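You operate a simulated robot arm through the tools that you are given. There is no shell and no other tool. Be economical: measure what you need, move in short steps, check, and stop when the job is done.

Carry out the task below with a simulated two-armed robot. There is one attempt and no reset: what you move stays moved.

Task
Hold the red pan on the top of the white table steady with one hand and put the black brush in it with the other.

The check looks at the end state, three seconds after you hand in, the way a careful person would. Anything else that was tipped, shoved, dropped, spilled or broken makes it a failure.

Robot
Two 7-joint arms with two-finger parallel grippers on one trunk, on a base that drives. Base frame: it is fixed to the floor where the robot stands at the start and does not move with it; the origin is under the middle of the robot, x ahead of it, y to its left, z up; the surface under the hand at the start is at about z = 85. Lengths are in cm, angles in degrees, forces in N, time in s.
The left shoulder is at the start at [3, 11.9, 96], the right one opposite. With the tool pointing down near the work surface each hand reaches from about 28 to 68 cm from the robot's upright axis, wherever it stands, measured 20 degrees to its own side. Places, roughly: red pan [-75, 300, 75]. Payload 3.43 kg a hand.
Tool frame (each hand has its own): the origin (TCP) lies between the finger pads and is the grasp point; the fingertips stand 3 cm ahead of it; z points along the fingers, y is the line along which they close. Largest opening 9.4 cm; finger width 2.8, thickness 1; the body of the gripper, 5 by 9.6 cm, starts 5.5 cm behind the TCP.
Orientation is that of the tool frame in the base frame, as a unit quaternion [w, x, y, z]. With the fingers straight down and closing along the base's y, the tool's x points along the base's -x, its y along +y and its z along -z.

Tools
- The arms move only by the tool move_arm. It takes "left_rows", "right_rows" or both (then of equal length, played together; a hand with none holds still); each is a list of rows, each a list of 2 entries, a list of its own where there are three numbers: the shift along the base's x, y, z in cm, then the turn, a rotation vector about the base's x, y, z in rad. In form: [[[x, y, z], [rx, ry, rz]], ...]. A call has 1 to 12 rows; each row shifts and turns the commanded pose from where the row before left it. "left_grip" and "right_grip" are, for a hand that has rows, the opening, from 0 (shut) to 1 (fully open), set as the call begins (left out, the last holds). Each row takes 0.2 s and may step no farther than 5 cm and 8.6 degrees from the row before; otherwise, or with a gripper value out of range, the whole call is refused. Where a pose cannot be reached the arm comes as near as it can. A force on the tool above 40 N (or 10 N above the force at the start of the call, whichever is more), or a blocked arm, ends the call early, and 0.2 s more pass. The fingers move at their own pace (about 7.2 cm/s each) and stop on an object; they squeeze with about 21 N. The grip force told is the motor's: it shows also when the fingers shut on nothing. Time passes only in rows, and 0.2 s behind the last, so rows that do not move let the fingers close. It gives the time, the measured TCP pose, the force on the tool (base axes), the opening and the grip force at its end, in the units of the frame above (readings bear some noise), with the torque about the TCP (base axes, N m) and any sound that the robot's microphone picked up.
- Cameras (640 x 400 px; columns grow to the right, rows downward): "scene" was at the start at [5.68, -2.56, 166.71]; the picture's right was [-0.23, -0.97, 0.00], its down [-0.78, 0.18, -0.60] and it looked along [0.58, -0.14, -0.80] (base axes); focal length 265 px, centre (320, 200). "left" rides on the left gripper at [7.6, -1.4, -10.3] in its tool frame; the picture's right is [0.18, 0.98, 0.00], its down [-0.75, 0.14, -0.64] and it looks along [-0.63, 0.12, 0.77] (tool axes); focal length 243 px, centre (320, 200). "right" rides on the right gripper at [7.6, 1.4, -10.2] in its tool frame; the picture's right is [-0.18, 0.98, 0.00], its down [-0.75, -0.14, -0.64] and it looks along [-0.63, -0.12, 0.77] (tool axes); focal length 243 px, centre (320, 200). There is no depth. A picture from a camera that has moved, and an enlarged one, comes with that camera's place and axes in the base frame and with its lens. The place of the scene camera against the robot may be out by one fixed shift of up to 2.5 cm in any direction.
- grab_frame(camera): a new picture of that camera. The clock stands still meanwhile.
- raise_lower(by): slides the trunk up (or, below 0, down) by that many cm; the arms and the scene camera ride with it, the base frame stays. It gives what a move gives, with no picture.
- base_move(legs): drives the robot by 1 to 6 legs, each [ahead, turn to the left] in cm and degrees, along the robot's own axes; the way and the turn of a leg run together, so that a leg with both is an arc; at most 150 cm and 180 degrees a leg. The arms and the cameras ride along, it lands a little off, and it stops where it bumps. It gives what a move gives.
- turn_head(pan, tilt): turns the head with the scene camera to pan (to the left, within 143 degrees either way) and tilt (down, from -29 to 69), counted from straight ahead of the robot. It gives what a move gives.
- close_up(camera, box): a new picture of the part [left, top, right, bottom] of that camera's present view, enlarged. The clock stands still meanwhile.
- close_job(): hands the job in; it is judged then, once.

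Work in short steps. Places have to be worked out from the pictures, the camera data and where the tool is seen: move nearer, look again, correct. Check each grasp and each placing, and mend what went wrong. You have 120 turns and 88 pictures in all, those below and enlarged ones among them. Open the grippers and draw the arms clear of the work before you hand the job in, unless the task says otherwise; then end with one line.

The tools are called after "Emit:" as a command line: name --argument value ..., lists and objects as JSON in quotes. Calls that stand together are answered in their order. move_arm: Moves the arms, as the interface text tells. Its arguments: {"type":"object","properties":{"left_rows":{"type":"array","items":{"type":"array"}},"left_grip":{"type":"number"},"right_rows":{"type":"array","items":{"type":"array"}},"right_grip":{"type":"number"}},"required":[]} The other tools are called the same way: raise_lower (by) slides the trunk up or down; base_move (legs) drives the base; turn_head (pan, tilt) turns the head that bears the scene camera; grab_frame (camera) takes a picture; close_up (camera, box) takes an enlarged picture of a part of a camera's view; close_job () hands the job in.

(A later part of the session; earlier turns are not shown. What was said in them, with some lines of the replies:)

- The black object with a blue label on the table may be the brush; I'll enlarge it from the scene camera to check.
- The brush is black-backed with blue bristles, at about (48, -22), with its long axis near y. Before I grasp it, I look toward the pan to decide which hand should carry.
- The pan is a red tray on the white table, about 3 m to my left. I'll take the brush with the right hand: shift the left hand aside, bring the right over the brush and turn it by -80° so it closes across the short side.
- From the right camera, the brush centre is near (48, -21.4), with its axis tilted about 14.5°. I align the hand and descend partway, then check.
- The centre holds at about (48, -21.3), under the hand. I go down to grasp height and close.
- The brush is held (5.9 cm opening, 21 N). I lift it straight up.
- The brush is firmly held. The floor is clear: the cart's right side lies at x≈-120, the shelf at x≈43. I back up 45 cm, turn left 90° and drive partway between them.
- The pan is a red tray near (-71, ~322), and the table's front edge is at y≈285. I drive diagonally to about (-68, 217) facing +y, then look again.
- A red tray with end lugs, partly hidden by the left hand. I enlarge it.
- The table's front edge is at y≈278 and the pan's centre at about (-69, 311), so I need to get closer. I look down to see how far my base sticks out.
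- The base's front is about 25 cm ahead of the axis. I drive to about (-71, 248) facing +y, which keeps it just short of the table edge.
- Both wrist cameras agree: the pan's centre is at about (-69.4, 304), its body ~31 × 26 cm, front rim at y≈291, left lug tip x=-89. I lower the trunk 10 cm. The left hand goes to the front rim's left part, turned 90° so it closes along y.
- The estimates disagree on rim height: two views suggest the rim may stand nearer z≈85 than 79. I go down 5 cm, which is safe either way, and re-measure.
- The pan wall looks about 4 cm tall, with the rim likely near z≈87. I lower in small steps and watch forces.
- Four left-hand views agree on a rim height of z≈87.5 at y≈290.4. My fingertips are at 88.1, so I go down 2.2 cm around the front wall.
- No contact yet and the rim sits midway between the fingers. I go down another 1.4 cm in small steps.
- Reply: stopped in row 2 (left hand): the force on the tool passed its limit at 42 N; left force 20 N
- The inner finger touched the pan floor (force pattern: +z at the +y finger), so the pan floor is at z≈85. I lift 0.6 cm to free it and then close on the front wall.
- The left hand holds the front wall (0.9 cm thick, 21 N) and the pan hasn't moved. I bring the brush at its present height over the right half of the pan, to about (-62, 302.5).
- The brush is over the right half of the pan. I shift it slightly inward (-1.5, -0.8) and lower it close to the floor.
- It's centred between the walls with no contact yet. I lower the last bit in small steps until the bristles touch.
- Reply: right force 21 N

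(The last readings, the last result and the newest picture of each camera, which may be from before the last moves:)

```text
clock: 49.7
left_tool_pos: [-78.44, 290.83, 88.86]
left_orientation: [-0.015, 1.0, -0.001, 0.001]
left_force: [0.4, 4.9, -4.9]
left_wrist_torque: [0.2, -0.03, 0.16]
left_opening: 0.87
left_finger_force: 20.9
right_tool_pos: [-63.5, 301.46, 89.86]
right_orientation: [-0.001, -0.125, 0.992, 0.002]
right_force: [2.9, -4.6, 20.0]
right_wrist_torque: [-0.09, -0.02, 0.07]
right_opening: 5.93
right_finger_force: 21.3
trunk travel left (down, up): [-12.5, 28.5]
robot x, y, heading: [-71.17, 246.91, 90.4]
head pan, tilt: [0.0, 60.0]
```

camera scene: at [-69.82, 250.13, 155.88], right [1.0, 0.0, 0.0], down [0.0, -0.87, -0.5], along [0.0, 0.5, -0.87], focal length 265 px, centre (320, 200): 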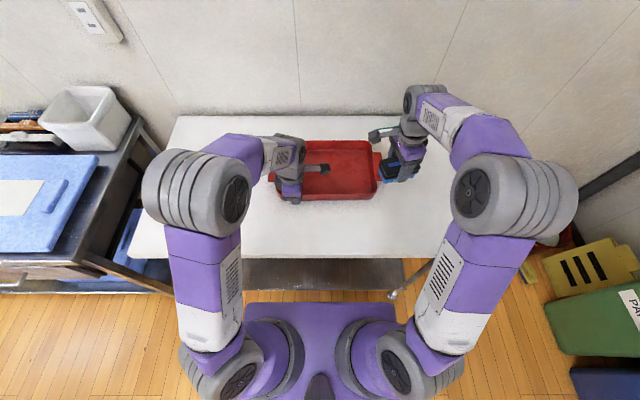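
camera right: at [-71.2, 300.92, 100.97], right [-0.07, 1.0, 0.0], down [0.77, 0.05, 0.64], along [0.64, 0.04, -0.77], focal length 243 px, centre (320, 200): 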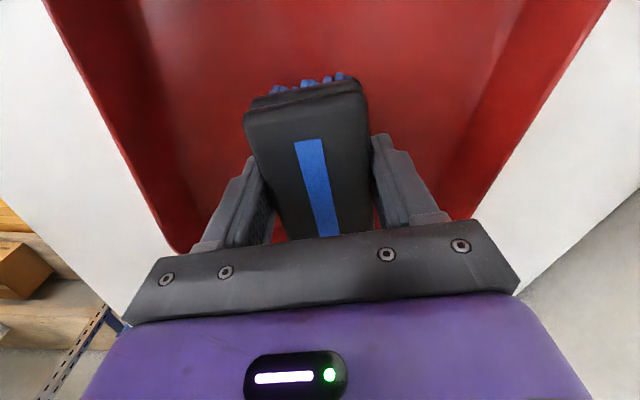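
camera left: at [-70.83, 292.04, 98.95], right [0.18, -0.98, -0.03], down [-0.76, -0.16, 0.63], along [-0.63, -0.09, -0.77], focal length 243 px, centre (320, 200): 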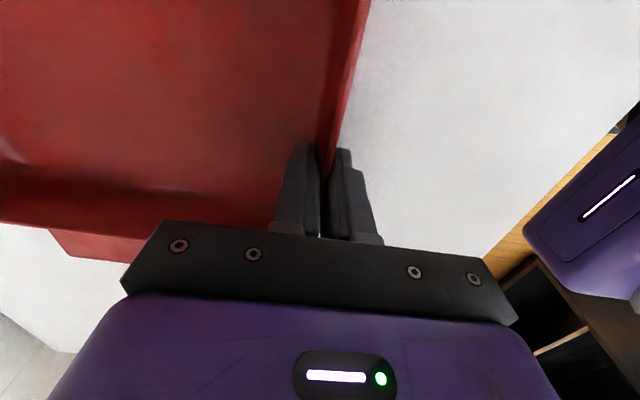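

The brush is on the pan floor (20 N upward). I ease up 0.2 cm and open the right hand while the left still holds.

Emit:
move_arm --right_rows '[[[0, 0, 0.2], [0, 0, 0]], [[0, 0, 0], [0, 0, 0]]]'

Emit:
move_arm --right_rows '[[[0, 0, 0], [0, 0, 0]], [[0, 0, 0], [0, 0, 0]], [[0, 0, 0], [0, 0, 0]], [[0, 0, 0], [0, 0, 0]]]' --right_grip 1

Emit:
grab_frame --camera "right"

```text
clock: 50.3
left_tool_pos: [-78.4, 290.78, 88.69]
left_orientation: [-0.015, 1.0, 0.0, 0.003]
left_force: [2.2, 2.5, -3.8]
left_wrist_torque: [0.2, 0.11, 0.15]
left_opening: 0.85
left_finger_force: 21.0
right_tool_pos: [-63.59, 301.49, 89.78]
right_orientation: [0.0, -0.127, 0.992, 0.0]
right_force: [-0.1, -1.6, 12.4]
right_wrist_torque: [0.08, 0.02, -0.03]
right_opening: 5.89
right_finger_force: 21.0
trunk travel left (down, up): [-12.5, 28.5]
robot x, y, heading: [-70.93, 247.42, 89.9]
head pan, tilt: [0.0, 60.0]
```

```text
clock: 51.3
left_tool_pos: [-78.52, 290.85, 88.86]
left_orientation: [-0.015, 1.0, -0.002, 0.002]
left_force: [-1.3, -0.9, 0.9]
left_wrist_torque: [0.21, -0.12, 0.04]
left_opening: 0.88
left_finger_force: 20.9
right_tool_pos: [-63.4, 301.45, 89.7]
right_orientation: [0.0, -0.126, 0.992, 0.0]
right_force: [0.0, 0.2, -0.2]
right_wrist_torque: [0.01, 0.02, 0.02]
right_opening: 9.4
right_finger_force: 0.0
trunk travel left (down, up): [-12.5, 28.5]
robot x, y, heading: [-71.48, 247.2, 89.8]
head pan, tilt: [0.0, 60.0]
```

```text
53 pictures are left
camera right: at [-71.16, 301.07, 100.01], right [-0.07, 1.0, 0.0], down [0.76, 0.05, 0.64], along [0.64, 0.04, -0.77], focal length 243 px, centre (320, 200)
```

right: 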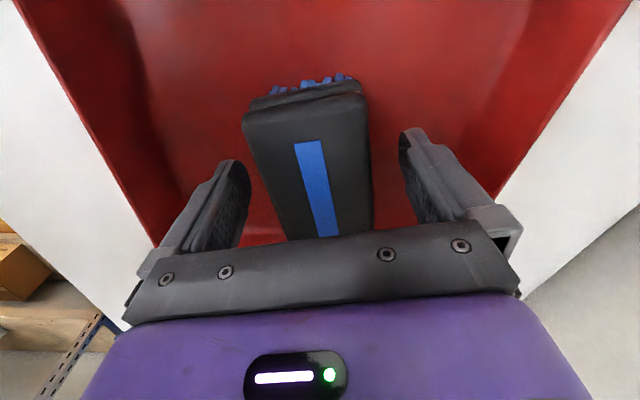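

The brush is free and stands in the pan. I raise the right hand straight up and then move it out to the right.

Emit:
move_arm --right_rows '[[[0, 0, 2], [0, 0, 0]], [[0, 0, 3], [0, 0, 0]], [[0, 0, 4], [0, 0, 0]], [[0, 0, 4], [0, 0, 0]], [[3, -1, 2], [0, 0, 0]], [[4, -2, 0], [0, 0, 0]], [[4, -2, 0], [0, 0, 0]], [[4, -2, 0], [0, 0, 0]]]'

Emit:
move_arm --left_rows '[[[0, 0, 0], [0, 0, 0]], [[0, 0, 0], [0, 0, 0]], [[0, 0, 0], [0, 0, 0]], [[0, 0, 0], [0, 0, 0]], [[0, 0, 0], [0, 0, 0]]]' --left_grip 1

Emit:
grab_frame --camera "left"

```text
clock: 53.1
left_tool_pos: [-78.35, 290.82, 88.73]
left_orientation: [-0.015, 1.0, -0.001, 0.001]
left_force: [0.5, -0.9, -0.2]
left_wrist_torque: [0.21, -0.3, -0.04]
left_opening: 0.87
left_finger_force: 20.8
right_tool_pos: [-48.23, 294.63, 104.81]
right_orientation: [0.0, -0.126, 0.992, 0.001]
right_force: [-1.0, 0.1, -0.3]
right_wrist_torque: [0.01, 0.0, 0.0]
right_opening: 9.42
right_finger_force: 0.0
trunk travel left (down, up): [-12.5, 28.5]
robot x, y, heading: [-71.54, 247.41, 90.2]
head pan, tilt: [0.0, 60.0]
```

```text
clock: 54.3
left_tool_pos: [-78.5, 290.73, 88.67]
left_orientation: [-0.015, 1.0, -0.001, 0.001]
left_force: [-0.8, -0.3, 0.0]
left_wrist_torque: [-0.01, 0.03, 0.01]
left_opening: 9.39
left_finger_force: 0.1
right_tool_pos: [-48.21, 294.72, 104.66]
right_orientation: [0.001, -0.127, 0.992, 0.0]
right_force: [0.9, 0.4, 0.9]
right_wrist_torque: [-0.02, -0.03, 0.0]
right_opening: 9.4
right_finger_force: 0.1
trunk travel left (down, up): [-12.5, 28.5]
robot x, y, heading: [-70.91, 247.04, 90.0]
head pan, tilt: [0.0, 60.0]
```

```text
52 pictures are left
camera left: at [-70.82, 292.01, 98.94], right [0.18, -0.98, -0.03], down [-0.76, -0.16, 0.64], along [-0.63, -0.09, -0.77], focal length 243 px, centre (320, 200)
```

left: 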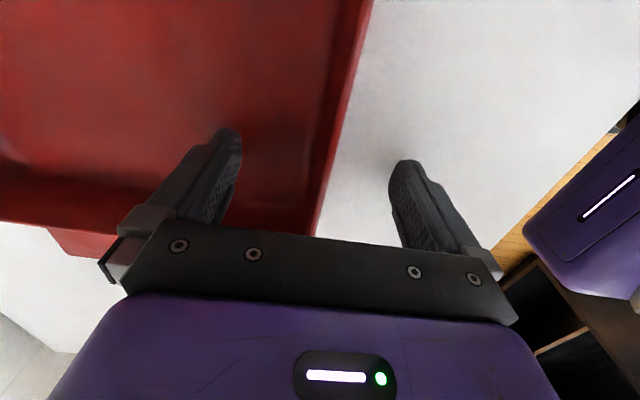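

The left fingers are clear of the wall on both sides. I lift the left hand straight up and take it to the left, then check the result.

Emit:
move_arm --left_rows '[[[0, 0, 2], [0, 0, 0]], [[0, 0, 3], [0, 0, 0]], [[0, 0, 4], [0, 0, 0]], [[0, 0, 4], [0, 0, 0]], [[-3, -1, 3], [0, 0, 0]], [[-4, -2, 0], [0, 0, 0]], [[-4, -2, 0], [0, 0, 0]], [[-4, -2, 0], [0, 0, 0]]]'

Emit:
grab_frame --camera "scene"

Emit:
close_up --camera "scene" --box '[240, 90, 440, 215]'

```text
clock: 56.1
left_tool_pos: [-93.46, 283.54, 104.79]
left_orientation: [-0.015, 1.0, -0.001, 0.002]
left_force: [0.3, 0.3, -0.5]
left_wrist_torque: [0.05, -0.01, 0.04]
left_opening: 9.39
left_finger_force: 0.1
right_tool_pos: [-48.24, 294.69, 104.76]
right_orientation: [0.0, -0.127, 0.992, 0.0]
right_force: [0.4, -0.3, 0.7]
right_wrist_torque: [0.02, -0.06, 0.01]
right_opening: 9.42
right_finger_force: 0.0
trunk travel left (down, up): [-12.5, 28.5]
robot x, y, heading: [-71.34, 247.41, 90.0]
head pan, tilt: [0.0, 60.0]
```

```text
51 pictures are left
camera scene: at [-69.9, 250.05, 155.88], right [1.0, 0.0, 0.0], down [0.0, -0.87, -0.5], along [0.0, 0.5, -0.87], focal length 265 px, centre (320, 200)
```

scene: 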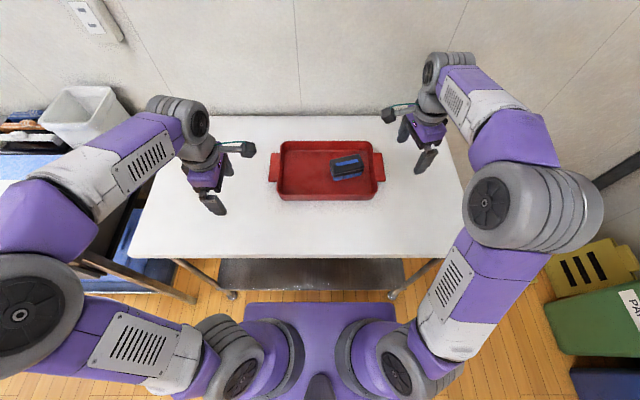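

```text
3.20 times, centred on (340, 152) of scene
camera zoom: at [-69.9, 250.05, 155.88], right [1.0, 0.0, 0.0], down [0.0, -0.87, -0.5], along [0.0, 0.5, -0.87], focal length 848 px, centre (256, 352)
```

zoom: 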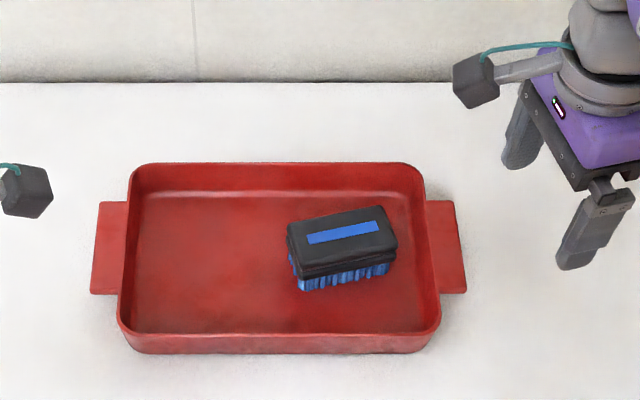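

The brush sits upright in the pan and the pan is in place. The left elbow swung out over the neighbouring table, so I bring it back inward and check that nothing there moved.

Emit:
move_arm --left_rows '[[[3, -1, 2], [0, 0, 0]], [[3, -1, 2], [0, 0, 0]], [[0, -3, 2], [0, 0, 0]]]'

Emit:
turn_head --pan 35 --tilt 45

Emit:
grab_frame --camera "scene"

```text
clock: 56.9
left_tool_pos: [-87.62, 278.55, 111.05]
left_orientation: [-0.015, 1.0, -0.001, 0.001]
left_force: [-0.9, -0.6, -0.5]
left_wrist_torque: [0.03, -0.02, 0.01]
left_opening: 9.41
left_finger_force: 0.1
right_tool_pos: [-48.35, 294.61, 104.74]
right_orientation: [-0.001, -0.126, 0.992, 0.001]
right_force: [0.1, -0.8, -0.3]
right_wrist_torque: [-0.01, 0.0, -0.03]
right_opening: 9.39
right_finger_force: 0.1
trunk travel left (down, up): [-12.5, 28.5]
robot x, y, heading: [-71.3, 247.54, 90.1]
head pan, tilt: [0.0, 60.0]
```

```text
clock: 58.0
left_tool_pos: [-87.54, 278.63, 110.94]
left_orientation: [-0.015, 1.0, -0.001, 0.001]
left_force: [0.4, -0.5, 0.3]
left_wrist_torque: [0.02, 0.01, -0.02]
left_opening: 9.4
left_finger_force: 0.1
right_tool_pos: [-48.28, 294.72, 104.82]
right_orientation: [0.0, -0.126, 0.992, 0.0]
right_force: [-0.6, -0.5, -0.2]
right_wrist_torque: [0.04, -0.01, -0.01]
right_opening: 9.4
right_finger_force: 0.1
trunk travel left (down, up): [-12.5, 28.5]
robot x, y, heading: [-71.46, 247.18, 89.9]
head pan, tilt: [35.0, 45.0]
```

```text
49 pictures are left
camera scene: at [-74.46, 250.13, 157.82], right [0.82, 0.57, 0.0], down [0.4, -0.58, -0.71], along [-0.4, 0.58, -0.71], focal length 265 px, centre (320, 200)
```

scene: 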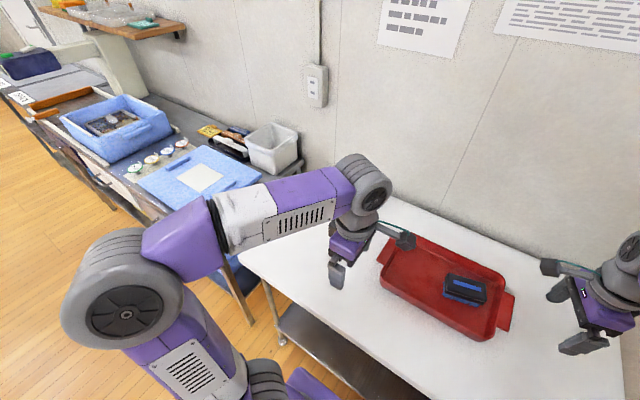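

Nothing on the neighbouring table has moved, the brush stands in the pan, and both hands are open and clear. I hand in.

Emit:
close_job

```text
The job is handed in.
```

The black brush is standing upright in the red pan on the white table. I held the pan steady with the left hand while the right set the brush down; both hands are now open and clear, and I saw nothing else moved.
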